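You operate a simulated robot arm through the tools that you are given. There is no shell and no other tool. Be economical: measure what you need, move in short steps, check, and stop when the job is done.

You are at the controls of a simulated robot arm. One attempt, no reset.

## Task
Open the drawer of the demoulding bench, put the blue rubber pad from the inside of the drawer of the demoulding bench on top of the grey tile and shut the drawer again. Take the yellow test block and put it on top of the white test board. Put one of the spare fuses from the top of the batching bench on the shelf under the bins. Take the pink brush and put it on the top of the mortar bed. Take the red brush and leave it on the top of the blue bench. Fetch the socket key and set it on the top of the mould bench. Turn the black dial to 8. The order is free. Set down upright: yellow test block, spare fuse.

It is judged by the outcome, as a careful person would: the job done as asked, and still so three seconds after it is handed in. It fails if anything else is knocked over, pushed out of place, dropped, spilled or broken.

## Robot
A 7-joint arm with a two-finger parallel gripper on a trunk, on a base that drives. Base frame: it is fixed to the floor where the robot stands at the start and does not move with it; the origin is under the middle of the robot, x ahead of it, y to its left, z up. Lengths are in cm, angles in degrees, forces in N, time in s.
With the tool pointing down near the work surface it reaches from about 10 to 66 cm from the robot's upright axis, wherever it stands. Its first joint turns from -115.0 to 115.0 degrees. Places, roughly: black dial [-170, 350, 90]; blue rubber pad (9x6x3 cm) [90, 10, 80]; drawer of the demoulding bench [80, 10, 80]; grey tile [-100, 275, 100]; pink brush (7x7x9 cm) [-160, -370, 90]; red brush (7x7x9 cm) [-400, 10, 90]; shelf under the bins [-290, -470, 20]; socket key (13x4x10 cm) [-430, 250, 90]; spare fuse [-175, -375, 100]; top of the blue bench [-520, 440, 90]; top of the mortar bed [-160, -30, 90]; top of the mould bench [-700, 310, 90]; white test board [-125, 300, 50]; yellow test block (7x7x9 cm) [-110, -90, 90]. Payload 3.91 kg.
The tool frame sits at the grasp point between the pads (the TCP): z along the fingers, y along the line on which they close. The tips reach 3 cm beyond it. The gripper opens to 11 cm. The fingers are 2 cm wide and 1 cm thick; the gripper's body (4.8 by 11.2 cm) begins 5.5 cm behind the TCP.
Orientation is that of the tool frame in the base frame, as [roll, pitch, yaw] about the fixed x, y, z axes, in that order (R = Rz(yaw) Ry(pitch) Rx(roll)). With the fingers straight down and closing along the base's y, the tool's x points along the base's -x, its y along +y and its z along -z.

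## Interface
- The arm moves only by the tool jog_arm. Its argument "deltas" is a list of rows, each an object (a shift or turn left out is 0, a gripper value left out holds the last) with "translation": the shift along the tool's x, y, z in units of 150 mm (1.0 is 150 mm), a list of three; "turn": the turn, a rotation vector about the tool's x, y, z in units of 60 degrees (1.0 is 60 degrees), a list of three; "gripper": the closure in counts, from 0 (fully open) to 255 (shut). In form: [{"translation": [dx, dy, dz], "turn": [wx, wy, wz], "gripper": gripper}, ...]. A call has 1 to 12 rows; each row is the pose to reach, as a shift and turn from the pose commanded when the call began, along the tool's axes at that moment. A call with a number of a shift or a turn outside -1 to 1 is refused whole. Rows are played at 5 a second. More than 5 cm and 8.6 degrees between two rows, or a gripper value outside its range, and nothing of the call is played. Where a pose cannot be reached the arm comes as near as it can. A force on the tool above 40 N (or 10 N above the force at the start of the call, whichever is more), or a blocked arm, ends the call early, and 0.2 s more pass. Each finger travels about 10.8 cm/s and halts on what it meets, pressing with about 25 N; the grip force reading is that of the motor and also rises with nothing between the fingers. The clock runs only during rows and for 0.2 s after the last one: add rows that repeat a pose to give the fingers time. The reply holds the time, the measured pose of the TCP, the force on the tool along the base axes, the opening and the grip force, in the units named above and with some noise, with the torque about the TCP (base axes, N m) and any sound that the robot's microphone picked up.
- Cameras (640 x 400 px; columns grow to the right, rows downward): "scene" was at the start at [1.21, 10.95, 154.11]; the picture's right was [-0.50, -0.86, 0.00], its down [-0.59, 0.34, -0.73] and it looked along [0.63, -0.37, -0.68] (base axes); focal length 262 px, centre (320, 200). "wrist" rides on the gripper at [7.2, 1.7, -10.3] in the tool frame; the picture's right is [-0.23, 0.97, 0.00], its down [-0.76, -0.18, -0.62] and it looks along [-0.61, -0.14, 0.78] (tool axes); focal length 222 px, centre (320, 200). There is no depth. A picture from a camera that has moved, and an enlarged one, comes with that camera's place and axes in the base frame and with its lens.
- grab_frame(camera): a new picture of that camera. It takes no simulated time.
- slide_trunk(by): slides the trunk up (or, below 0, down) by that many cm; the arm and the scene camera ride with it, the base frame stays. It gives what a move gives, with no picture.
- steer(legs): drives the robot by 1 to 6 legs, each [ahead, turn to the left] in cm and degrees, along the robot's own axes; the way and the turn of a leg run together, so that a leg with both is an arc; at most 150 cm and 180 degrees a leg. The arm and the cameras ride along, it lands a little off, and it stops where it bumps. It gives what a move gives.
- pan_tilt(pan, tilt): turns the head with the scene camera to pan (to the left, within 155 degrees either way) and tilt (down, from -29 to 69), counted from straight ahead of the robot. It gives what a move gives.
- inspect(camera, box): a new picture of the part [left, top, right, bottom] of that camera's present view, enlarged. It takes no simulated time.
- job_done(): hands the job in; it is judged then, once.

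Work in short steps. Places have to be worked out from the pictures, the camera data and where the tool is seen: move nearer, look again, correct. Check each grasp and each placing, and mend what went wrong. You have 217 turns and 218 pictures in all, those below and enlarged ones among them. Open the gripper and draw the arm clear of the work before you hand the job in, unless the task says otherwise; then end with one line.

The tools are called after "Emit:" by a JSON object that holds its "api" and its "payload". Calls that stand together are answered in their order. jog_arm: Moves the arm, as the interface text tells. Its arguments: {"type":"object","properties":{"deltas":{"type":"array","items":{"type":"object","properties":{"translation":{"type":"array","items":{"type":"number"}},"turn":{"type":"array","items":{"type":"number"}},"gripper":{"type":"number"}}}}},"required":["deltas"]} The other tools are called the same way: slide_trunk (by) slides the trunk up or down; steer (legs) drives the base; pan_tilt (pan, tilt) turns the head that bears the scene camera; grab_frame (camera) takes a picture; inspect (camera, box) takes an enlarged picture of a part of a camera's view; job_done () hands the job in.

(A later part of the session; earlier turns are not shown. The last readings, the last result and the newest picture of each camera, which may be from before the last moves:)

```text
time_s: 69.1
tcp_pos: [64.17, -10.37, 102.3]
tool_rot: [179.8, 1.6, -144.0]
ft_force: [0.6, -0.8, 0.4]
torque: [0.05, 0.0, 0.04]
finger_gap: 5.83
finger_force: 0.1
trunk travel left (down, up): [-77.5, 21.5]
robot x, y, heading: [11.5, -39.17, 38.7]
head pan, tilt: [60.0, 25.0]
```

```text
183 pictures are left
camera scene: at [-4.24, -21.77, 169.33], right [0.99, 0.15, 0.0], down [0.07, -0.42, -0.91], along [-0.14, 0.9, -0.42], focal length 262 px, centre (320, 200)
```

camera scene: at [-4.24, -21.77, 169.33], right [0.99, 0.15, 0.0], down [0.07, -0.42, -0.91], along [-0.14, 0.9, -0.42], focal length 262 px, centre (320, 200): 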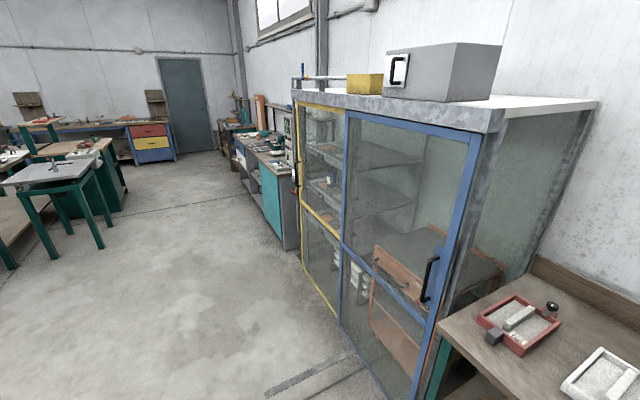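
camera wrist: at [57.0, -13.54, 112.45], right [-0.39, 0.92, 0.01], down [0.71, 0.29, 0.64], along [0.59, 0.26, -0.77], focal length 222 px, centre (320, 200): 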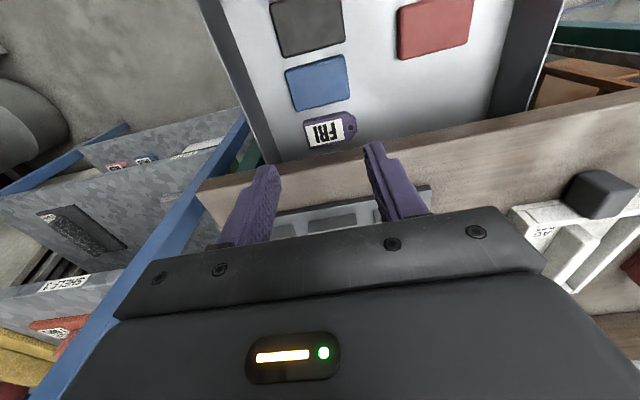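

The pad slipped out (grip only near its top, and the contact may have been the wrist against the bench). I look at the bench edge and the cards for signs of contact.

Emit:
{"api": "pan_tilt", "payload": {"pan": 0, "tilt": 50}}

Emit:
{"api": "grab_frame", "payload": {"camera": "scene"}}

Emit:
{"api": "inspect", "payload": {"camera": "scene", "box": [230, 100, 390, 260]}}

Emit:
{"api": "inspect", "payload": {"camera": "wrist", "box": [220, 0, 480, 160]}}

```text
time_s: 70.4
tcp_pos: [64.14, -10.4, 102.19]
tool_rot: [179.8, 1.5, -144.0]
ft_force: [0.2, 0.7, -0.7]
torque: [0.0, -0.02, 0.0]
finger_gap: 5.82
finger_force: 0.0
trunk travel left (down, up): [-77.5, 21.5]
robot x, y, heading: [11.52, -38.96, 39.2]
head pan, tilt: [0.0, 50.0]
```

```text
182 pictures are left
camera scene: at [3.17, -26.03, 165.59], right [0.63, -0.78, 0.0], down [-0.6, -0.48, -0.64], along [0.5, 0.4, -0.77], focal length 262 px, centre (320, 200)
```

scene: 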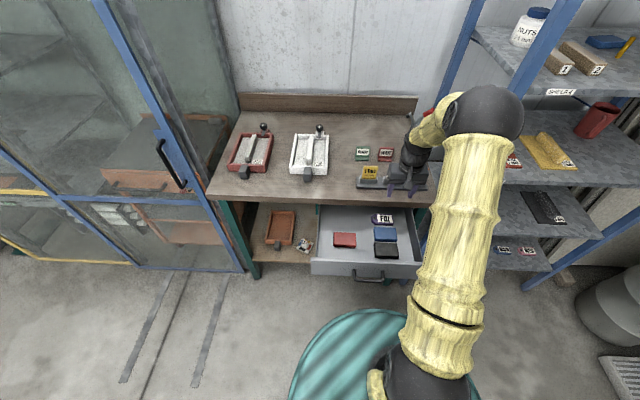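

```text
2.50 times, centred on (310, 180) of scene
camera zoom: at [3.17, -26.03, 165.59], right [0.63, -0.78, 0.0], down [-0.6, -0.48, -0.64], along [0.5, 0.4, -0.77], focal length 656 px, centre (345, 250)
```

zoom: 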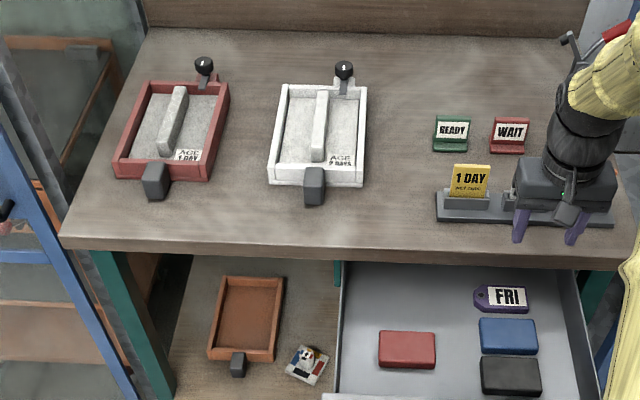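

```text
2.46 times, centred on (350, 80) of wrist
camera zoom: at [57.0, -13.54, 112.46], right [-0.39, 0.92, 0.01], down [0.71, 0.29, 0.64], along [0.59, 0.26, -0.77], focal length 547 px, centre (246, 495)
```

zoom: 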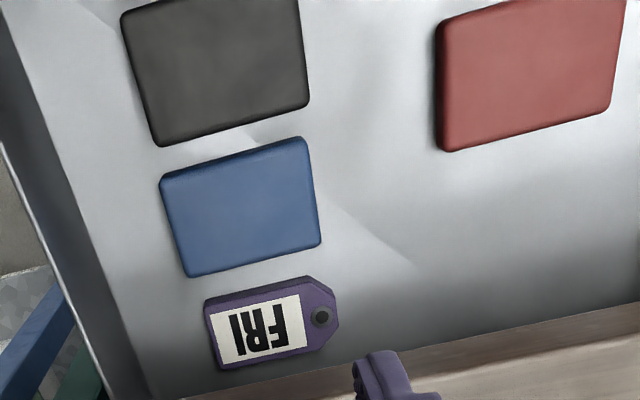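

Triangulation puts the pad top at 75, so the contact was something up at the bench edge, not the floor. I'll open the drawer further by hooking the closed fingers inside its front panel.

Emit:
{"api": "jog_arm", "payload": {"deltas": [{"translation": [0.22, 0.15, 0], "gripper": 255}, {"translation": [0.44, 0.3, 0]}, {"translation": [0.66, 0.45, 0]}, {"translation": [0.845, 0.573, 0]}]}}

Emit:
{"api": "slide_trunk", "payload": {"by": -19}}

Emit:
{"api": "grab_frame", "payload": {"camera": "wrist"}}

Emit:
{"api": "grab_frame", "payload": {"camera": "scene"}}

```text
time_s: 71.4
tcp_pos: [48.84, -10.94, 101.89]
tool_rot: [179.8, 1.6, -144.0]
ft_force: [0.1, -0.3, -0.7]
torque: [0.01, 0.01, 0.02]
finger_gap: 0.0
finger_force: 24.7
trunk travel left (down, up): [-77.5, 21.5]
robot x, y, heading: [11.73, -39.15, 38.9]
head pan, tilt: [0.0, 50.0]
```

```text
time_s: 73.5
tcp_pos: [48.92, -10.89, 82.87]
tool_rot: [179.7, 1.6, -144.0]
ft_force: [0.1, 0.6, 0.3]
torque: [-0.01, -0.02, -0.02]
finger_gap: 0.0
finger_force: 24.9
trunk travel left (down, up): [-58.5, 40.5]
robot x, y, heading: [11.06, -38.67, 38.8]
head pan, tilt: [0.0, 50.0]
```

```text
179 pictures are left
camera wrist: at [41.73, -14.05, 93.14], right [-0.39, 0.92, 0.01], down [0.71, 0.29, 0.64], along [0.59, 0.26, -0.77], focal length 222 px, centre (320, 200)
```

wrist: 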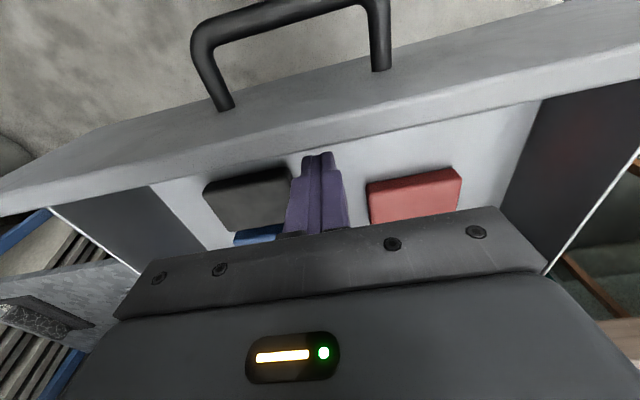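

```text
178 pictures are left
camera scene: at [3.16, -26.05, 146.59], right [0.63, -0.78, 0.0], down [-0.6, -0.48, -0.64], along [0.5, 0.4, -0.77], focal length 262 px, centre (320, 200)
```

scene: 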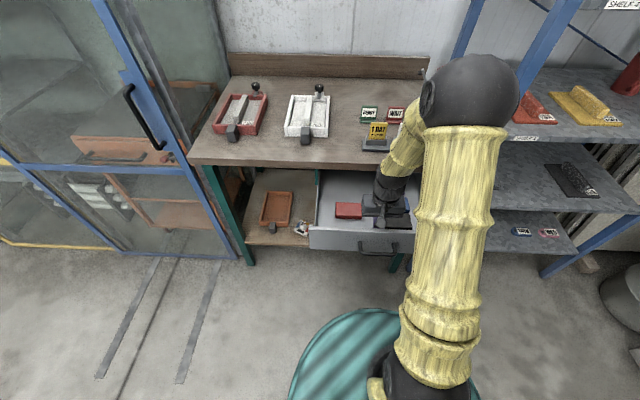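

The fingers are just inside the drawer behind the front panel; pull toward the robot.

Emit:
{"api": "jog_arm", "payload": {"deltas": [{"translation": [0.1, 0, 0]}, {"translation": [0.2, 0, 0]}, {"translation": [0.3, 0, 0]}, {"translation": [0.4, 0, 0]}, {"translation": [0.5, 0, 0]}, {"translation": [0.6, 0, 0]}, {"translation": [0.7, 0, 0]}]}}

Emit:
{"api": "grab_frame", "payload": {"camera": "scene"}}

```text
time_s: 75.1
tcp_pos: [40.36, -17.14, 82.61]
tool_rot: [179.8, 1.6, -144.0]
ft_force: [0.2, 1.2, 0.0]
torque: [0.0, -0.02, -0.02]
finger_gap: 0.0
finger_force: 24.5
trunk travel left (down, up): [-58.5, 40.5]
robot x, y, heading: [11.83, -38.65, 39.0]
head pan, tilt: [0.0, 50.0]
```

```text
177 pictures are left
camera scene: at [3.14, -26.06, 146.58], right [0.63, -0.78, 0.0], down [-0.6, -0.48, -0.64], along [0.5, 0.4, -0.77], focal length 262 px, centre (320, 200)
```

scene: 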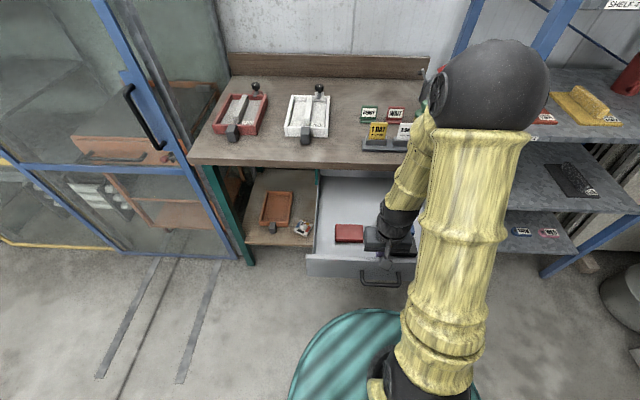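

The drawer came further out. I lift the fingers clear and look.

Emit:
{"api": "slide_trunk", "payload": {"by": 20}}

Emit:
{"api": "grab_frame", "payload": {"camera": "wrist"}}

Emit:
{"api": "grab_frame", "payload": {"camera": "scene"}}

```text
time_s: 77.3
tcp_pos: [40.57, -17.14, 102.58]
tool_rot: [179.8, 1.5, -144.0]
ft_force: [0.1, -1.1, 0.3]
torque: [0.0, 0.01, 0.0]
finger_gap: 0.0
finger_force: 25.2
trunk travel left (down, up): [-78.5, 20.5]
robot x, y, heading: [11.61, -38.95, 38.8]
head pan, tilt: [0.0, 50.0]
```

```text
176 pictures are left
camera wrist: at [33.26, -20.2, 112.83], right [-0.39, 0.92, 0.01], down [0.71, 0.29, 0.64], along [0.59, 0.26, -0.77], focal length 222 px, centre (320, 200)
```

wrist: 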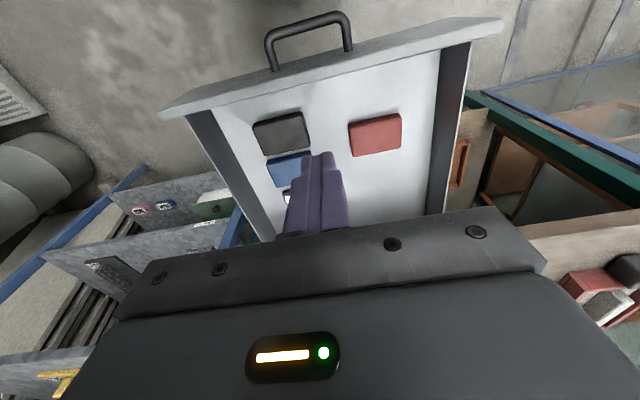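

```text
175 pictures are left
camera scene: at [3.17, -26.03, 166.58], right [0.63, -0.78, 0.0], down [-0.6, -0.48, -0.64], along [0.5, 0.4, -0.77], focal length 262 px, centre (320, 200)
```

scene: 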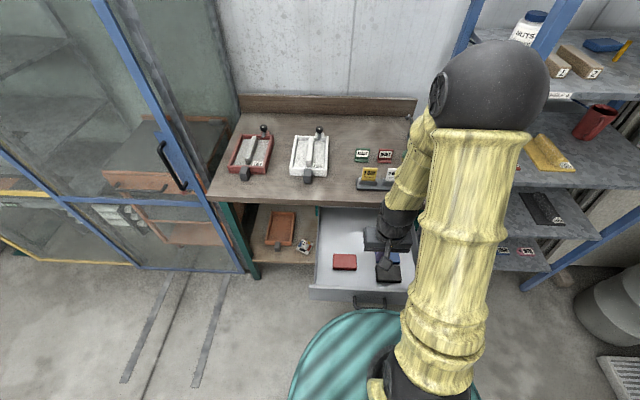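

Panel moved ~6 cm, so the pad should be around [59.5,-14]. I go above it, open, and fix the 1.5° pitch.

Emit:
{"api": "jog_arm", "payload": {"deltas": [{"translation": [-0.25, -0.15, 0], "turn": [0, 0.025, 0], "gripper": 0}, {"translation": [-0.5, -0.3, 0], "turn": [0, 0.025, 0]}, {"translation": [-0.75, -0.45, 0], "turn": [0, 0.025, 0]}, {"translation": [-1, -0.577, 0], "turn": [0, 0.025, 0]}]}}

Emit:
{"api": "jog_arm", "payload": {"deltas": [{"translation": [-0.12, 0, 0]}]}}

Emit:
{"api": "slide_trunk", "payload": {"by": -18}}

Emit:
{"api": "grab_frame", "payload": {"camera": "wrist"}}

Emit:
{"api": "grab_frame", "payload": {"camera": "scene"}}

```text
time_s: 78.3
tcp_pos: [57.82, -15.12, 102.9]
tool_rot: [179.7, 0.0, -144.0]
ft_force: [0.2, -0.4, -0.1]
torque: [-0.06, 0.0, 0.02]
finger_gap: 10.99
finger_force: 0.0
trunk travel left (down, up): [-78.5, 20.5]
robot x, y, heading: [11.49, -38.88, 38.9]
head pan, tilt: [0.0, 50.0]
```

```text
time_s: 78.7
tcp_pos: [59.24, -14.26, 102.91]
tool_rot: [179.8, -0.1, -144.0]
ft_force: [-0.7, 1.0, 1.2]
torque: [-0.06, 0.01, -0.01]
finger_gap: 11.0
finger_force: 0.2
trunk travel left (down, up): [-78.5, 20.5]
robot x, y, heading: [11.24, -38.69, 39.1]
head pan, tilt: [0.0, 50.0]
```

```text
time_s: 80.7
tcp_pos: [59.13, -14.17, 84.97]
tool_rot: [179.7, 0.1, -144.0]
ft_force: [0.9, 0.4, 0.8]
torque: [-0.02, 0.06, -0.02]
finger_gap: 10.98
finger_force: 0.0
trunk travel left (down, up): [-60.5, 38.5]
robot x, y, heading: [11.49, -39.0, 39.0]
head pan, tilt: [0.0, 50.0]
```

```text
174 pictures are left
camera wrist: at [52.14, -17.18, 95.39], right [-0.39, 0.92, 0.0], down [0.72, 0.3, 0.62], along [0.57, 0.25, -0.78], focal length 222 px, centre (320, 200)
```

wrist: 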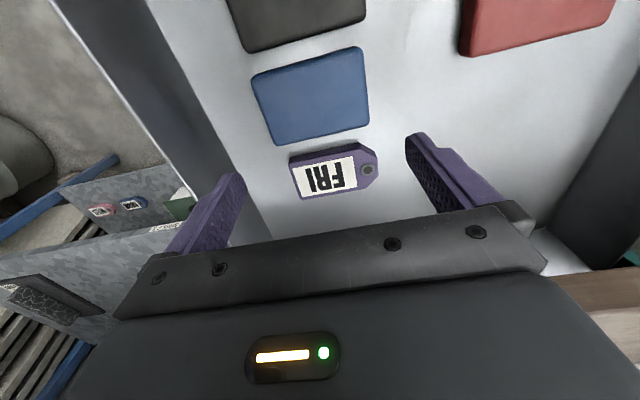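

```text
173 pictures are left
camera scene: at [3.16, -26.05, 148.59], right [0.63, -0.78, 0.0], down [-0.6, -0.48, -0.64], along [0.5, 0.4, -0.77], focal length 262 px, centre (320, 200)
```

scene: 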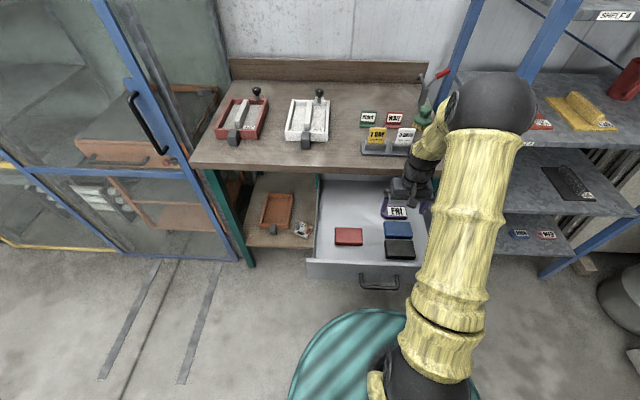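

Both views agree: pad at [56.9,-15.8], top 75. I shift 2.8 cm toward the robot and descend.

Emit:
{"api": "jog_arm", "payload": {"deltas": [{"translation": [0.19, 0, 0]}, {"translation": [0.19, 0, 0.2]}, {"translation": [0.19, 0, 0.4]}, {"translation": [0.19, 0, 0.52]}, {"translation": [0.19, 0, 0.635]}]}}

Emit:
{"api": "grab_frame", "payload": {"camera": "wrist"}}

```text
time_s: 81.8
tcp_pos: [57.27, -15.68, 77.02]
tool_rot: [-180.0, 1.1, -144.0]
ft_force: [0.5, 0.8, 21.0]
torque: [0.01, 0.24, 0.03]
finger_gap: 10.92
finger_force: 0.0
trunk travel left (down, up): [-60.5, 38.5]
robot x, y, heading: [11.48, -38.96, 38.9]
head pan, tilt: [0.0, 50.0]
stopped in row 5: the force on the tool passed its limit at 60 N (the readings are from after the stop); the commanded pose is now the measured one
```

```text
172 pictures are left
camera wrist: at [50.13, -18.69, 87.26], right [-0.39, 0.92, 0.0], down [0.71, 0.3, 0.64], along [0.59, 0.25, -0.77], focal length 222 px, centre (320, 200)
```

wrist: 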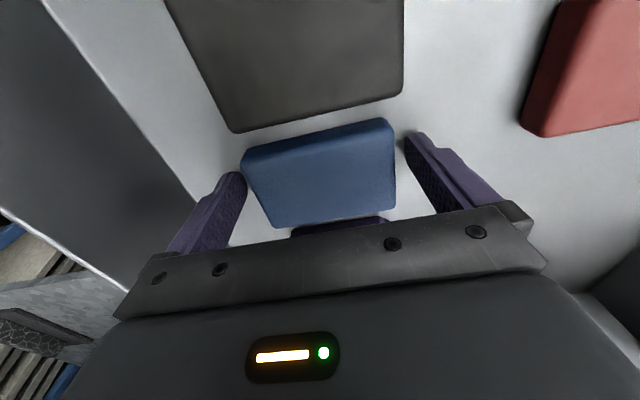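

Contact is indeed the drawer floor (same z=77.0). This time I raise only 0.2 cm and close fully commanded to 255.

Emit:
{"api": "jog_arm", "payload": {"deltas": [{"translation": [0, 0, -0.012]}, {"translation": [0, 0, -0.012], "gripper": 255}, {"translation": [0, 0, -0.012], "gripper": 255}, {"translation": [0, 0, -0.012], "gripper": 255}, {"translation": [0, 0, -0.012], "gripper": 255}]}}

Emit:
{"api": "grab_frame", "payload": {"camera": "wrist"}}

Emit:
{"api": "inspect", "payload": {"camera": "scene", "box": [340, 160, 440, 260]}}

```text
time_s: 83.0
tcp_pos: [57.18, -15.85, 76.97]
tool_rot: [-180.0, 0.8, -144.0]
ft_force: [4.7, -5.4, 14.6]
torque: [-0.82, -0.45, 0.09]
finger_gap: 8.92
finger_force: 24.9
trunk travel left (down, up): [-60.5, 38.5]
robot x, y, heading: [11.41, -38.82, 38.6]
head pan, tilt: [0.0, 50.0]
```

```text
171 pictures are left
camera wrist: at [50.08, -18.81, 87.3], right [-0.39, 0.92, 0.0], down [0.71, 0.3, 0.63], along [0.58, 0.25, -0.77], focal length 222 px, centre (320, 200)
```

wrist: 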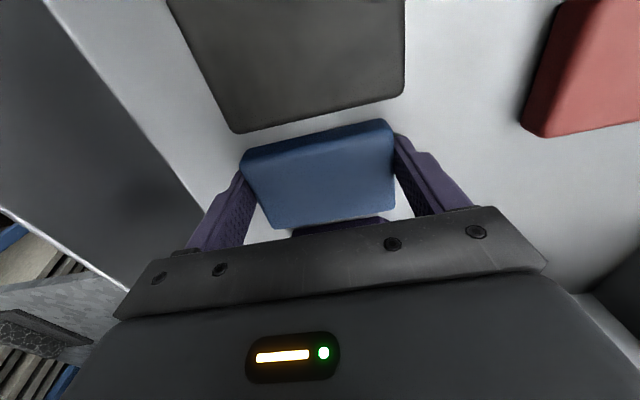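

```text
4.00 times, centred on (390, 210) of scene
camera zoom: at [3.11, -26.15, 148.6], right [0.63, -0.78, 0.0], down [-0.6, -0.48, -0.64], along [0.5, 0.4, -0.77], focal length 1049 px, centre (40, 160)
```

zoom: 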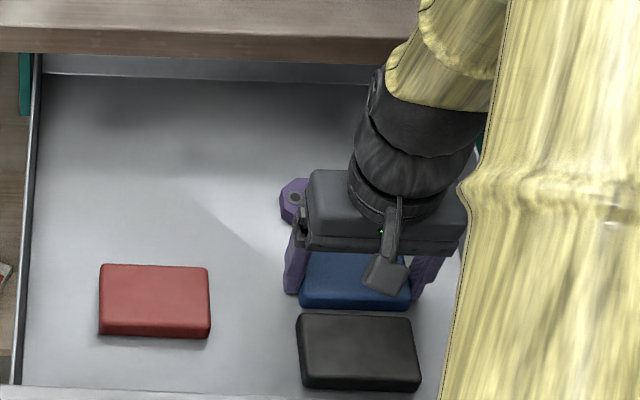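

Gripped at 8.92. Slow small lift by jog and check the gap.

Emit:
{"api": "jog_arm", "payload": {"deltas": [{"translation": [0, 0, -0.03]}, {"translation": [0, 0, -0.06]}, {"translation": [0, 0, -0.1]}, {"translation": [0, 0, -0.14]}, {"translation": [0, 0, -0.2]}]}}

Emit:
{"api": "grab_frame", "payload": {"camera": "wrist"}}

```text
time_s: 84.2
tcp_pos: [57.13, -15.73, 79.82]
tool_rot: [179.9, 0.6, -144.1]
ft_force: [-0.6, 0.5, -0.7]
torque: [0.0, -0.01, -0.02]
finger_gap: 8.9
finger_force: 24.8
trunk travel left (down, up): [-60.5, 38.5]
robot x, y, heading: [11.57, -38.93, 38.7]
head pan, tilt: [0.0, 50.0]
```

```text
169 pictures are left
camera wrist: at [50.03, -18.75, 90.25], right [-0.39, 0.92, 0.0], down [0.71, 0.3, 0.63], along [0.58, 0.25, -0.77], focal length 222 px, centre (320, 200)
```

wrist: 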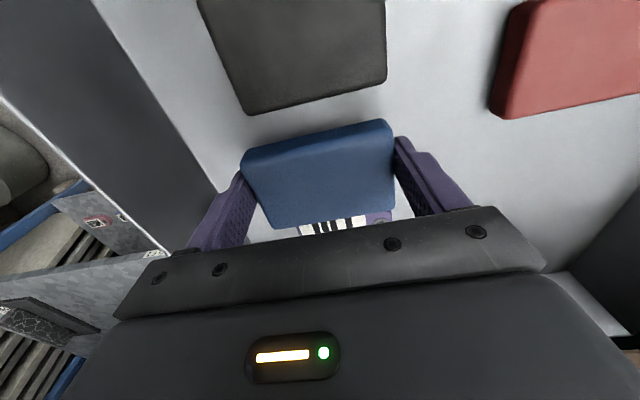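

Pad held after a 3 cm lift. I raise the trunk and fold the arm back before driving to the tile (along the wall direction, heading ~126°).

Emit:
{"api": "slide_trunk", "payload": {"by": 30}}

Emit:
{"api": "jog_arm", "payload": {"deltas": [{"translation": [0.3, 0, 0]}, {"translation": [0.6, 0, 0]}, {"translation": [0.9, 0, 0]}, {"translation": [1.0, 0, 0]}]}}

Emit:
{"api": "steer", "payload": {"legs": [[0, 87]]}}

Emit:
{"api": "pan_tilt", "payload": {"pan": -25, "tilt": 15}}

Emit:
{"api": "grab_frame", "payload": {"camera": "scene"}}

Emit:
{"api": "grab_frame", "payload": {"camera": "wrist"}}

```text
time_s: 87.2
tcp_pos: [57.19, -15.74, 109.84]
tool_rot: [179.9, 0.8, -144.0]
ft_force: [0.0, -0.1, -0.6]
torque: [0.02, -0.04, -0.01]
finger_gap: 8.89
finger_force: 24.4
trunk travel left (down, up): [-90.5, 8.5]
robot x, y, heading: [11.37, -38.73, 39.0]
head pan, tilt: [0.0, 50.0]
```

```text
time_s: 88.2
tcp_pos: [44.92, -24.43, 109.55]
tool_rot: [179.9, 0.8, -143.9]
ft_force: [0.6, 0.3, -0.7]
torque: [0.01, -0.02, -0.02]
finger_gap: 8.93
finger_force: 25.0
trunk travel left (down, up): [-90.5, 8.5]
robot x, y, heading: [11.67, -38.79, 38.8]
head pan, tilt: [0.0, 50.0]
```

```text
time_s: 94.0
tcp_pos: [-1.43, -4.7, 109.75]
tool_rot: [179.8, 0.8, -56.6]
ft_force: [0.7, 0.2, -1.1]
torque: [0.01, 0.0, 0.01]
finger_gap: 8.91
finger_force: 24.8
trunk travel left (down, up): [-90.5, 8.5]
robot x, y, heading: [11.88, -39.08, 126.7]
head pan, tilt: [0.0, 50.0]
```

```text
time_s: 95.0
tcp_pos: [-1.39, -4.73, 109.6]
tool_rot: [179.8, 0.8, -56.6]
ft_force: [-0.4, -0.2, -0.5]
torque: [-0.03, -0.01, 0.0]
finger_gap: 8.88
finger_force: 25.2
trunk travel left (down, up): [-90.5, 8.5]
robot x, y, heading: [11.28, -38.93, 126.2]
head pan, tilt: [-25.0, 15.0]
```

```text
168 pictures are left
camera scene: at [0.83, -43.68, 183.95], right [0.98, 0.2, 0.0], down [0.05, -0.25, -0.97], along [-0.19, 0.95, -0.26], focal length 262 px, centre (320, 200)
```

scene: 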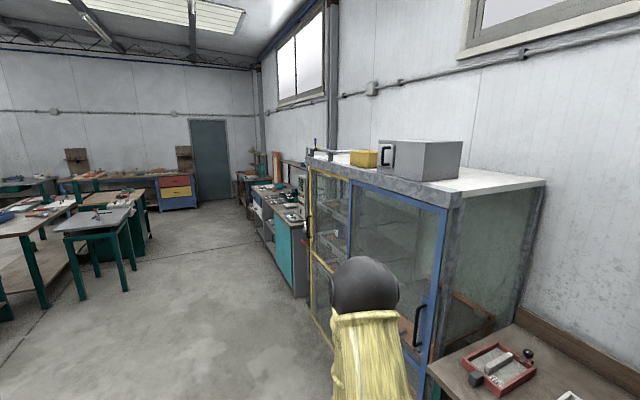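

```text
167 pictures are left
camera wrist: at [1.16, -11.78, 120.0], right [-0.94, -0.35, 0.0], down [-0.27, 0.73, 0.63], along [-0.22, 0.59, -0.77], focal length 222 px, centre (320, 200)
```

wrist: 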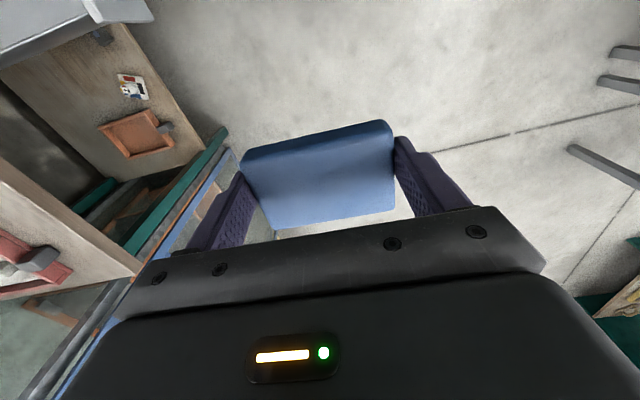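

The pad is secure. I head along ~119° toward a standing spot in front of the lab bench (near [-148,249]), stopping short to look.

Emit:
{"api": "steer", "payload": {"legs": [[0, -7.2], [150, 0], [120, 0]]}}

Emit:
{"api": "grab_frame", "payload": {"camera": "scene"}}

```text
time_s: 111.2
tcp_pos: [-128.41, 233.3, 109.67]
tool_rot: [179.9, 0.8, -63.4]
ft_force: [-0.3, 0.9, -0.7]
torque: [-0.01, 0.02, 0.01]
finger_gap: 8.92
finger_force: 25.0
trunk travel left (down, up): [-90.5, 8.5]
robot x, y, heading: [-119.93, 197.61, 119.5]
head pan, tilt: [-25.0, 15.0]
```

```text
166 pictures are left
camera scene: at [-131.03, 194.3, 183.96], right [1.0, 0.08, 0.0], down [0.02, -0.26, -0.97], along [-0.07, 0.96, -0.26], focal length 262 px, centre (320, 200)
```

scene: 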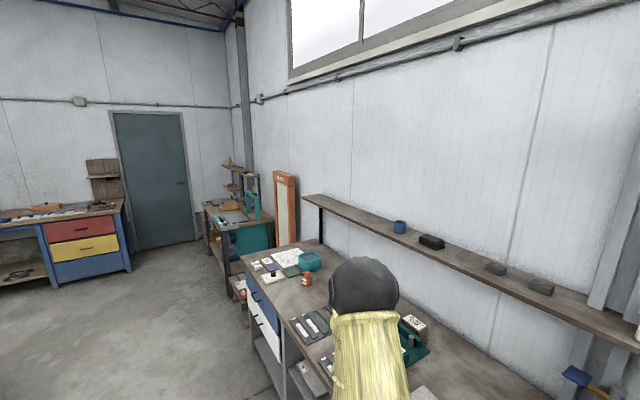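

Now I pan right and down to see the bench surface.

Emit:
{"api": "pan_tilt", "payload": {"pan": -60, "tilt": 40}}

Emit:
{"api": "grab_frame", "payload": {"camera": "scene"}}

Emit:
{"api": "pan_tilt", "payload": {"pan": -110, "tilt": 30}}

Emit:
{"api": "grab_frame", "payload": {"camera": "scene"}}

```text
time_s: 112.2
tcp_pos: [-128.56, 233.23, 109.7]
tool_rot: [180.0, 0.8, -63.5]
ft_force: [-0.9, 0.7, 0.1]
torque: [0.01, -0.01, -0.05]
finger_gap: 8.92
finger_force: 25.1
trunk travel left (down, up): [-90.5, 8.5]
robot x, y, heading: [-119.85, 197.88, 119.3]
head pan, tilt: [-60.0, 40.0]
```

```text
165 pictures are left
camera scene: at [-125.97, 192.28, 180.01], right [0.86, -0.51, 0.0], down [-0.33, -0.55, -0.77], along [0.39, 0.66, -0.64], focal length 262 px, centre (320, 200)
```

scene: 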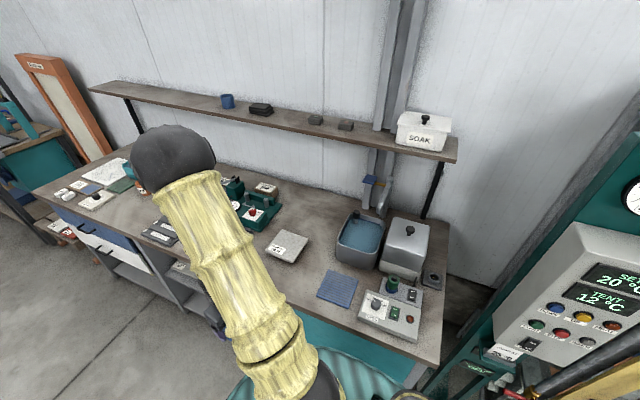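

```text
time_s: 113.4
tcp_pos: [-128.55, 233.26, 109.62]
tool_rot: [179.9, 0.8, -63.5]
ft_force: [0.5, -0.4, 0.1]
torque: [0.01, -0.01, 0.02]
finger_gap: 8.92
finger_force: 25.2
trunk travel left (down, up): [-90.5, 8.5]
robot x, y, heading: [-119.8, 197.51, 119.6]
head pan, tilt: [-110.0, 30.0]
```

```text
164 pictures are left
camera scene: at [-121.37, 186.45, 181.54], right [0.16, -0.99, 0.0], down [-0.49, -0.08, -0.87], along [0.85, 0.14, -0.5], focal length 262 px, centre (320, 200)
```

scene: 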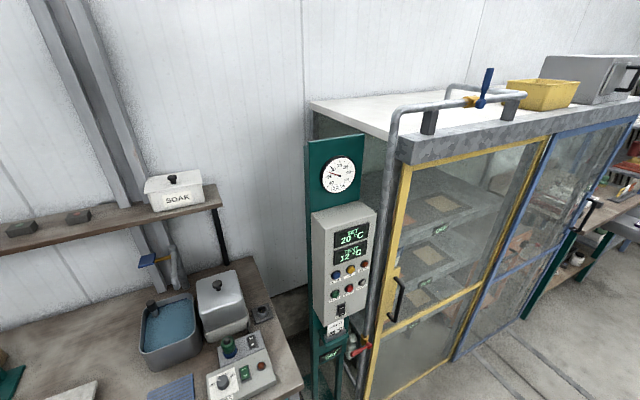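

The grey tile appears to be the square near [-101,263]. Zooming in on the bench objects.

Emit:
{"api": "pan_tilt", "payload": {"pan": -60, "tilt": 40}}

Emit:
{"api": "inspect", "payload": {"camera": "scene", "box": [220, 170, 460, 320]}}

Emit:
{"api": "inspect", "payload": {"camera": "scene", "box": [20, 140, 260, 320]}}

```text
time_s: 114.6
tcp_pos: [-128.58, 233.33, 109.61]
tool_rot: [179.9, 0.8, -63.6]
ft_force: [0.0, 0.0, -0.3]
torque: [-0.02, -0.01, 0.0]
finger_gap: 8.94
finger_force: 24.9
trunk travel left (down, up): [-90.5, 8.5]
robot x, y, heading: [-119.54, 197.36, 119.3]
head pan, tilt: [-60.0, 40.0]
```

```text
2.67 times, centred on (340, 245) of scene
camera zoom: at [-125.95, 192.27, 180.01], right [0.86, -0.51, 0.0], down [-0.33, -0.55, -0.77], along [0.39, 0.66, -0.64], focal length 699 px, centre (267, 80)
```

zoom: 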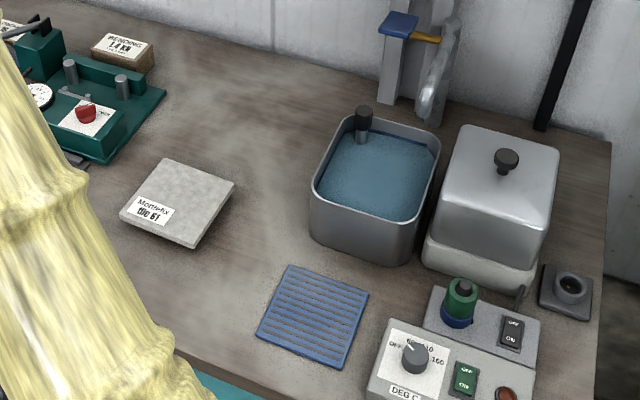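

```text
2.22 times, centred on (140, 230) of scene
camera zoom: at [-125.95, 192.27, 180.01], right [0.86, -0.51, 0.0], down [-0.33, -0.55, -0.77], along [0.39, 0.66, -0.64], focal length 583 px, centre (720, 133)
```

zoom: 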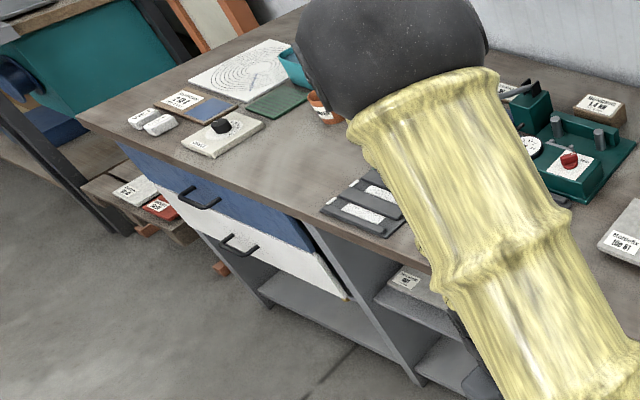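

Tile centre ≈ [-100.4,264.3], aligned with bench (front edge along 125°). I drive 44 cm along 126° then turn to face the bench at 35°.

Emit:
{"api": "slide_trunk", "payload": {"by": 8}}

Emit:
{"api": "steer", "payload": {"legs": [[0, 6.5], [44, 0], [0, -91]]}}

Emit:
{"api": "pan_tilt", "payload": {"pan": 0, "tilt": 50}}

Emit:
{"api": "grab_frame", "payload": {"camera": "scene"}}

Emit:
{"api": "grab_frame", "payload": {"camera": "wrist"}}

```text
time_s: 115.8
tcp_pos: [-128.51, 233.32, 117.61]
tool_rot: [179.8, 0.9, -63.5]
ft_force: [-0.2, 0.2, 0.0]
torque: [-0.02, 0.0, 0.04]
finger_gap: 8.91
finger_force: 25.0
trunk travel left (down, up): [-98.5, 0.5]
robot x, y, heading: [-119.94, 197.96, 119.5]
head pan, tilt: [-60.0, 40.0]
```

```text
time_s: 125.0
tcp_pos: [-111.53, 246.2, 117.62]
tool_rot: [179.9, 0.9, -146.6]
ft_force: [0.0, -0.2, -0.1]
torque: [0.0, -0.01, 0.02]
finger_gap: 8.91
finger_force: 25.1
trunk travel left (down, up): [-98.5, 0.5]
robot x, y, heading: [-145.44, 233.16, 36.2]
head pan, tilt: [-60.0, 40.0]
```

```text
time_s: 126.3
tcp_pos: [-111.36, 245.97, 117.76]
tool_rot: [179.9, 0.8, -146.6]
ft_force: [-0.7, 0.2, -0.7]
torque: [-0.05, -0.01, 0.01]
finger_gap: 8.92
finger_force: 25.1
trunk travel left (down, up): [-98.5, 0.5]
robot x, y, heading: [-145.67, 233.21, 36.4]
head pan, tilt: [0.0, 50.0]
```

```text
161 pictures are left
camera scene: at [-153.21, 246.52, 186.59], right [0.59, -0.81, 0.0], down [-0.62, -0.45, -0.64], along [0.52, 0.38, -0.77], focal length 262 px, centre (320, 200)
```

scene: 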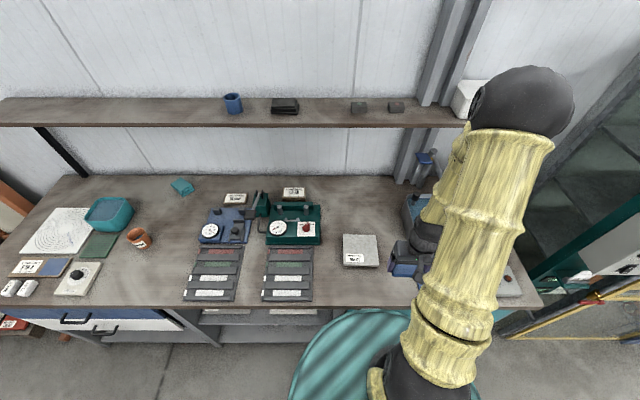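

```text
160 pictures are left
camera wrist: at [-118.62, 243.39, 128.0], right [-0.35, 0.94, 0.0], down [0.73, 0.26, 0.63], along [0.59, 0.22, -0.77], focal length 222 px, centre (320, 200)
```

wrist: 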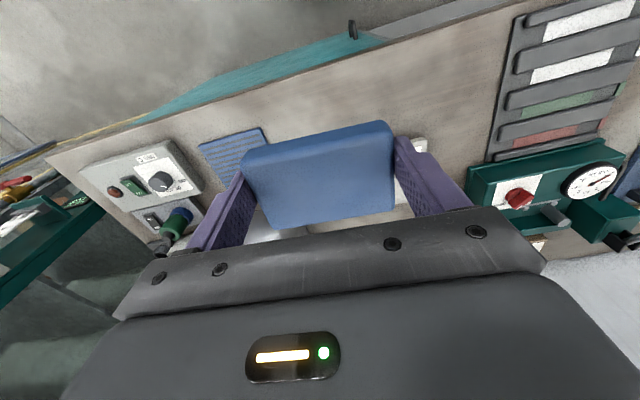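

Tile centre ≈ [-101,264.2], top ~92. I move the pad above it at height.

Emit:
{"api": "jog_arm", "payload": {"deltas": [{"translation": [-0.25, 0.13, 0], "turn": [0, 0.013, 0]}, {"translation": [-0.5, 0.26, 0], "turn": [0, 0.013, 0]}, {"translation": [-0.75, 0.39, 0], "turn": [0, 0.013, 0]}, {"translation": [-1.0, 0.52, 0], "turn": [0, 0.013, 0]}]}}

Emit:
{"api": "jog_arm", "payload": {"deltas": [{"translation": [-0.25, 0.113, 0]}]}}

Emit:
{"api": "slide_trunk", "payload": {"by": -15}}

Emit:
{"api": "grab_frame", "payload": {"camera": "wrist"}}

Emit:
{"api": "grab_frame", "payload": {"camera": "scene"}}

```text
time_s: 127.3
tcp_pos: [-103.16, 261.08, 117.73]
tool_rot: [179.9, -0.1, -146.7]
ft_force: [0.4, -0.2, 0.2]
torque: [-0.02, 0.02, 0.01]
finger_gap: 8.89
finger_force: 25.0
trunk travel left (down, up): [-98.5, 0.5]
robot x, y, heading: [-145.8, 233.34, 36.2]
head pan, tilt: [0.0, 50.0]
```

```text
time_s: 127.7
tcp_pos: [-100.81, 264.67, 117.67]
tool_rot: [-180.0, -0.2, -146.7]
ft_force: [-0.1, 0.8, -1.6]
torque: [-0.03, -0.01, 0.0]
finger_gap: 8.91
finger_force: 25.1
trunk travel left (down, up): [-98.5, 0.5]
robot x, y, heading: [-145.87, 233.39, 36.0]
head pan, tilt: [0.0, 50.0]
```

```text
time_s: 129.5
tcp_pos: [-100.82, 264.45, 102.71]
tool_rot: [180.0, 0.0, -146.6]
ft_force: [0.1, -1.3, -1.1]
torque: [0.01, -0.04, -0.03]
finger_gap: 8.91
finger_force: 24.9
trunk travel left (down, up): [-83.5, 15.5]
robot x, y, heading: [-145.71, 233.34, 36.2]
head pan, tilt: [0.0, 50.0]
```

```text
159 pictures are left
camera wrist: at [-107.96, 261.77, 113.21], right [-0.34, 0.94, 0.0], down [0.73, 0.27, 0.62], along [0.58, 0.22, -0.78], focal length 222 px, centre (320, 200)
```

wrist: 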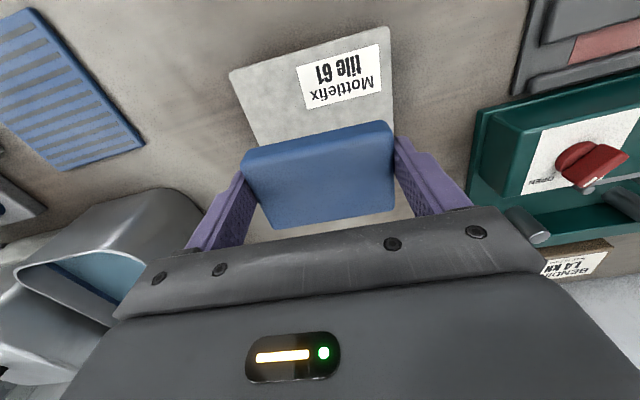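

```text
158 pictures are left
camera scene: at [-153.22, 246.53, 171.59], right [0.59, -0.81, 0.0], down [-0.62, -0.45, -0.64], along [0.52, 0.38, -0.77], focal length 262 px, centre (320, 200)
```

scene: 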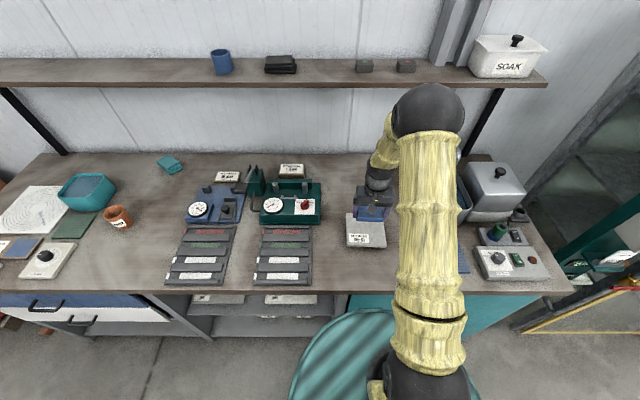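

The pad is centred over the tile. I descend until contact near TCP z≈95.

Emit:
{"api": "jog_arm", "payload": {"deltas": [{"translation": [0, 0, 0.15]}, {"translation": [0, 0, 0.3]}, {"translation": [0, 0, 0.4]}, {"translation": [0, 0, 0.45]}, {"translation": [0, 0, 0.48]}]}}

Emit:
{"api": "inspect", "payload": {"camera": "scene", "box": [320, 180, 420, 260]}}

```text
time_s: 130.7
tcp_pos: [-100.81, 264.41, 95.53]
tool_rot: [180.0, 0.0, -146.7]
ft_force: [-0.1, -0.1, -0.9]
torque: [-0.01, -0.02, 0.0]
finger_gap: 8.92
finger_force: 25.4
trunk travel left (down, up): [-83.5, 15.5]
robot x, y, heading: [-145.9, 233.31, 36.1]
head pan, tilt: [0.0, 50.0]
```

```text
5.00 times, centred on (370, 220) of scene
camera zoom: at [-153.2, 246.55, 171.59], right [0.59, -0.81, 0.0], down [-0.62, -0.45, -0.64], along [0.52, 0.38, -0.77], focal length 1311 px, centre (70, 100)
```

zoom: 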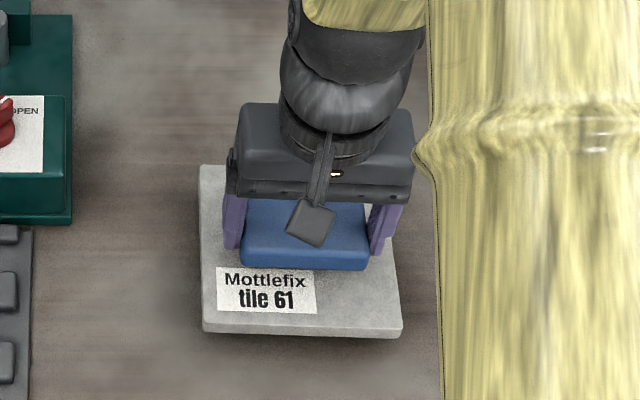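

Not in contact yet; continue down in small steps until touch.

Emit:
{"api": "jog_arm", "payload": {"deltas": [{"translation": [0, 0, 0.03]}, {"translation": [0, 0, 0.06]}, {"translation": [0, 0, 0.09]}, {"translation": [0, 0, 0.12]}, {"translation": [0, 0, 0.15]}]}}

```text
time_s: 131.8
tcp_pos: [-100.81, 264.37, 94.17]
tool_rot: [179.9, 0.4, -146.7]
ft_force: [-7.4, -5.3, 21.9]
torque: [-0.16, 0.02, -0.02]
finger_gap: 8.88
finger_force: 25.0
trunk travel left (down, up): [-83.5, 15.5]
robot x, y, heading: [-145.54, 233.33, 36.1]
head pan, tilt: [0.0, 50.0]
stopped in row 5: the force on the tool passed its limit at 44 N (the readings are from after the stop); the commanded pose is now the measured one
```

Contact at 94.2. I release and rise.

Emit:
{"api": "jog_arm", "payload": {"deltas": [{"translation": [0, 0, -0.01], "gripper": 30}, {"translation": [0, 0, -0.01], "gripper": 0}, {"translation": [0, 0, -0.01], "gripper": 0}, {"translation": [0, 0, -0.2]}, {"translation": [0, 0, -0.5]}, {"translation": [0, 0, -0.8]}, {"translation": [0, 0, -1]}]}}

Emit:
{"api": "grab_frame", "payload": {"camera": "wrist"}}

Emit:
{"api": "grab_frame", "payload": {"camera": "scene"}}

```text
time_s: 133.4
tcp_pos: [-100.8, 264.37, 109.04]
tool_rot: [179.9, 0.3, -146.7]
ft_force: [0.0, -0.2, 0.0]
torque: [0.0, 0.01, -0.01]
finger_gap: 11.01
finger_force: 0.1
trunk travel left (down, up): [-83.5, 15.5]
robot x, y, heading: [-145.14, 233.4, 36.0]
head pan, tilt: [0.0, 50.0]
```

```text
156 pictures are left
camera wrist: at [-107.98, 261.83, 119.31], right [-0.35, 0.94, 0.0], down [0.73, 0.27, 0.63], along [0.59, 0.22, -0.78], focal length 222 px, centre (320, 200)
```

wrist: 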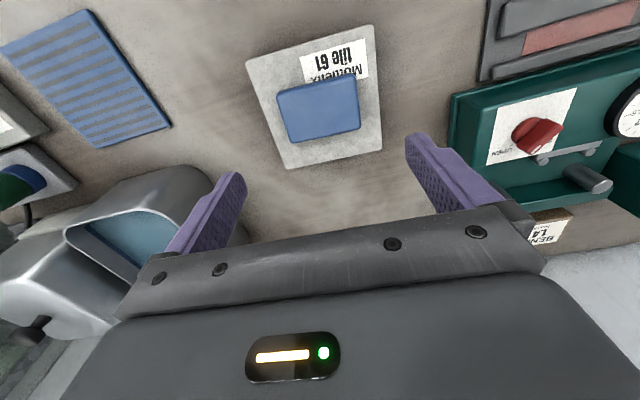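

```text
155 pictures are left
camera scene: at [-153.25, 246.49, 171.58], right [0.59, -0.81, 0.0], down [-0.62, -0.45, -0.64], along [0.52, 0.38, -0.77], focal length 262 px, centre (320, 200)
```

scene: 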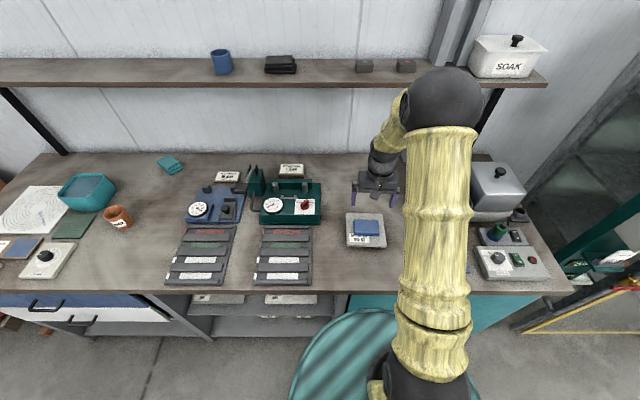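

Pad is on the tile. Next the dial near [-173,344]: retract, raise, drive 107 cm along the bench and face it.

Emit:
{"api": "jog_arm", "payload": {"deltas": [{"translation": [0.3, 0, 0]}, {"translation": [0.6, 0, 0]}, {"translation": [0.9, 0, 0]}, {"translation": [1.0, 0, 0]}]}}

Emit:
{"api": "slide_trunk", "payload": {"by": 10}}

Emit:
{"api": "steer", "payload": {"legs": [[0, 89], [107, 0], [0, -90]]}}

Emit:
{"api": "pan_tilt", "payload": {"pan": 20, "tilt": 55}}

Emit:
{"api": "grab_frame", "payload": {"camera": "scene"}}

Emit:
{"api": "grab_frame", "payload": {"camera": "wrist"}}

```text
time_s: 134.4
tcp_pos: [-113.37, 256.16, 108.65]
tool_rot: [179.9, 0.3, -146.8]
ft_force: [0.3, -0.3, -0.3]
torque: [0.0, 0.04, 0.0]
finger_gap: 11.0
finger_force: 0.1
trunk travel left (down, up): [-83.5, 15.5]
robot x, y, heading: [-145.45, 233.25, 36.1]
head pan, tilt: [0.0, 50.0]
```

```text
time_s: 135.7
tcp_pos: [-113.22, 256.17, 118.69]
tool_rot: [179.9, 0.3, -146.7]
ft_force: [0.9, -0.6, -1.5]
torque: [0.02, 0.0, -0.01]
finger_gap: 11.01
finger_force: 0.1
trunk travel left (down, up): [-93.5, 5.5]
robot x, y, heading: [-145.72, 233.36, 36.2]
head pan, tilt: [0.0, 50.0]
```

```text
time_s: 153.2
tcp_pos: [-174.57, 342.76, 118.67]
tool_rot: [179.9, 0.3, -148.1]
ft_force: [0.3, -0.3, -0.2]
torque: [-0.03, -0.02, 0.0]
finger_gap: 11.02
finger_force: 0.1
trunk travel left (down, up): [-93.5, 5.5]
robot x, y, heading: [-207.62, 320.71, 34.6]
head pan, tilt: [0.0, 50.0]
```

```text
time_s: 154.1
tcp_pos: [-174.61, 342.72, 118.66]
tool_rot: [179.8, 0.3, -148.1]
ft_force: [0.3, -1.4, -1.0]
torque: [0.0, 0.03, 0.02]
finger_gap: 10.99
finger_force: 0.1
trunk travel left (down, up): [-93.5, 5.5]
robot x, y, heading: [-207.45, 320.78, 35.1]
head pan, tilt: [20.0, 55.0]
```

```text
154 pictures are left
camera scene: at [-217.03, 335.63, 180.94], right [0.82, -0.58, 0.0], down [-0.47, -0.67, -0.57], along [0.33, 0.47, -0.82], focal length 262 px, centre (320, 200)
```

scene: 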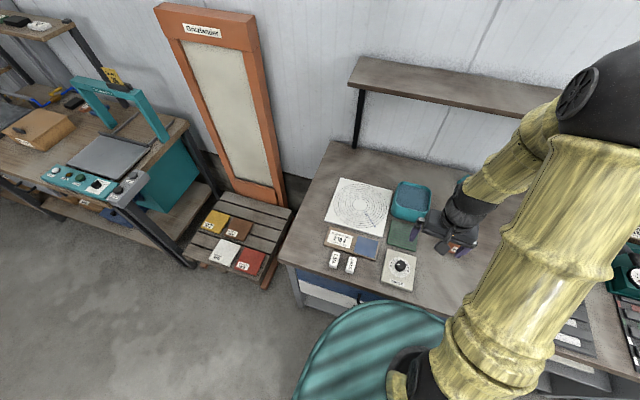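

```text
153 pictures are left
camera wrist: at [-181.9, 340.33, 129.09], right [-0.32, 0.95, 0.0], down [0.74, 0.25, 0.63], along [0.59, 0.2, -0.78], focal length 222 px, centre (320, 200)
```

wrist: 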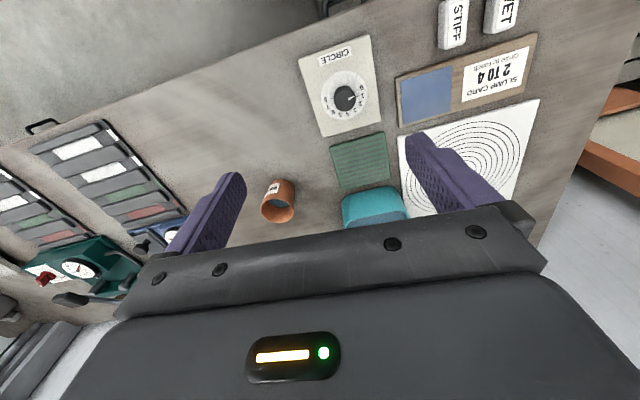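

The dial is visible. Zoom in from both cameras.

Emit:
{"api": "inspect", "payload": {"camera": "wrist", "box": [290, 25, 400, 145]}}

Emit:
{"api": "inspect", "payload": {"camera": "scene", "box": [370, 235, 430, 300]}}

```text
3.33 times, centred on (345, 85) of wrist
camera zoom: at [-181.9, 340.33, 129.09], right [-0.32, 0.95, 0.0], down [0.74, 0.25, 0.63], along [0.59, 0.2, -0.78], focal length 740 px, centre (237, 583)
```

zoom: 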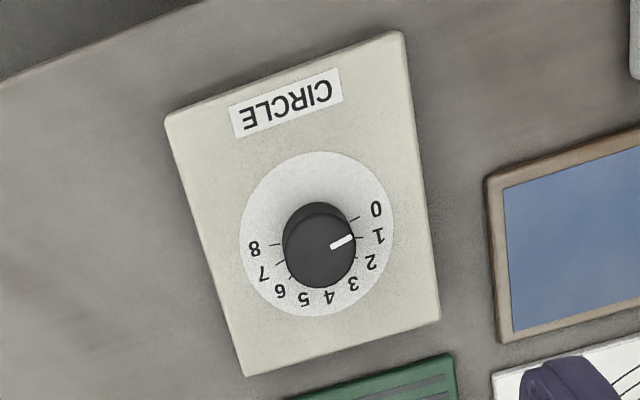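

```text
6.15 times, centred on (400, 268) of scene
camera zoom: at [-217.03, 335.63, 180.94], right [0.82, -0.58, 0.0], down [-0.47, -0.67, -0.57], along [0.33, 0.47, -0.82], focal length 1614 px, centre (-172, -215)
```

zoom: 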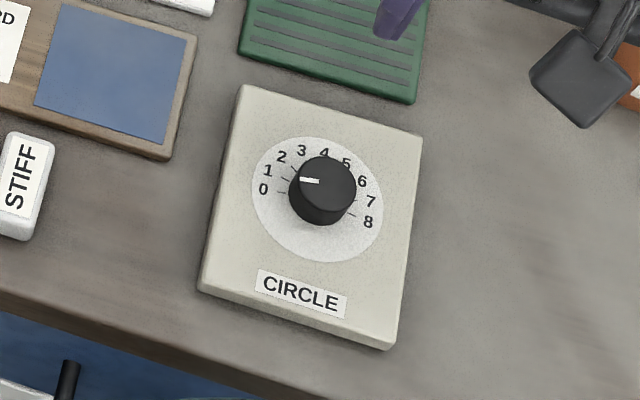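

The dial pointer sits at 0; scale runs clockwise 0→8 over ~190°. Knob centre ≈ [-174.5,346.8], top z≈93.5. I move above it and pre-rotate the gripper counter-clockwise by ~96°.

Emit:
{"api": "jog_arm", "payload": {"deltas": [{"translation": [-0.15, 0.229, 0]}, {"translation": [-0.15, 0.229, 0], "turn": [0, 0, -0.14], "gripper": 100}, {"translation": [-0.15, 0.229, 0], "turn": [0, 0, -0.28]}, {"translation": [-0.15, 0.229, 0], "turn": [0, 0, -0.42]}, {"translation": [-0.15, 0.229, 0], "turn": [0, 0, -0.56]}, {"translation": [-0.15, 0.229, 0], "turn": [0, 0, -0.7]}, {"translation": [-0.15, 0.229, 0], "turn": [0, 0, -0.84]}, {"translation": [-0.15, 0.229, 0], "turn": [0, 0, -0.98]}]}}

Emit:
{"api": "jog_arm", "payload": {"deltas": [{"turn": [0, 0, -0.14]}, {"turn": [0, 0, -0.28]}, {"turn": [0, 0, -0.42]}, {"turn": [0, 0, -0.56]}, {"turn": [0, 0, -0.62]}]}}

Emit:
{"api": "slide_trunk", "payload": {"by": -15}}

Emit:
{"api": "grab_frame", "payload": {"camera": "wrist"}}

Emit:
{"api": "grab_frame", "payload": {"camera": "scene"}}

```text
time_s: 155.9
tcp_pos: [-174.6, 346.82, 118.69]
tool_rot: [-179.8, 0.2, -89.0]
ft_force: [0.1, 0.1, 1.2]
torque: [-0.01, -0.02, 0.0]
finger_gap: 6.68
finger_force: 0.0
trunk travel left (down, up): [-93.5, 5.5]
robot x, y, heading: [-207.81, 320.79, 34.5]
head pan, tilt: [20.0, 55.0]
```

```text
time_s: 157.1
tcp_pos: [-174.54, 346.89, 118.74]
tool_rot: [-179.7, 0.1, -52.0]
ft_force: [-0.2, -0.6, -0.4]
torque: [0.0, -0.02, 0.02]
finger_gap: 6.69
finger_force: 0.1
trunk travel left (down, up): [-93.5, 5.5]
robot x, y, heading: [-207.53, 320.71, 35.0]
head pan, tilt: [20.0, 55.0]
```

```text
time_s: 158.8
tcp_pos: [-174.66, 346.93, 103.81]
tool_rot: [-179.7, 0.0, -52.3]
ft_force: [-0.2, -0.2, 0.6]
torque: [0.02, -0.04, 0.02]
finger_gap: 6.69
finger_force: 0.1
trunk travel left (down, up): [-78.5, 20.5]
robot x, y, heading: [-208.04, 320.47, 35.0]
head pan, tilt: [20.0, 55.0]
```

```text
150 pictures are left
camera wrist: at [-171.66, 340.1, 114.14], right [-0.91, -0.42, -0.01], down [-0.33, 0.71, 0.62], along [-0.26, 0.57, -0.78], focal length 222 px, centre (320, 200)
```

wrist: 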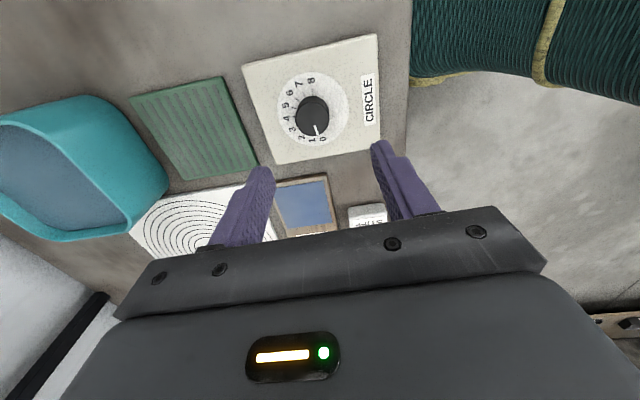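

```text
149 pictures are left
camera scene: at [-217.05, 335.63, 165.94], right [0.82, -0.58, 0.0], down [-0.47, -0.67, -0.57], along [0.33, 0.47, -0.82], focal length 262 px, centre (320, 200)
```

scene: 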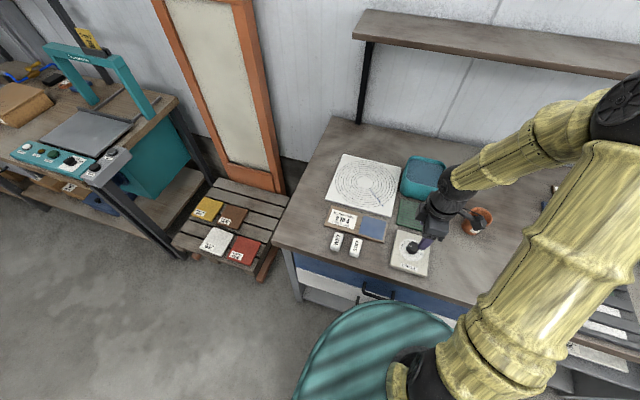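

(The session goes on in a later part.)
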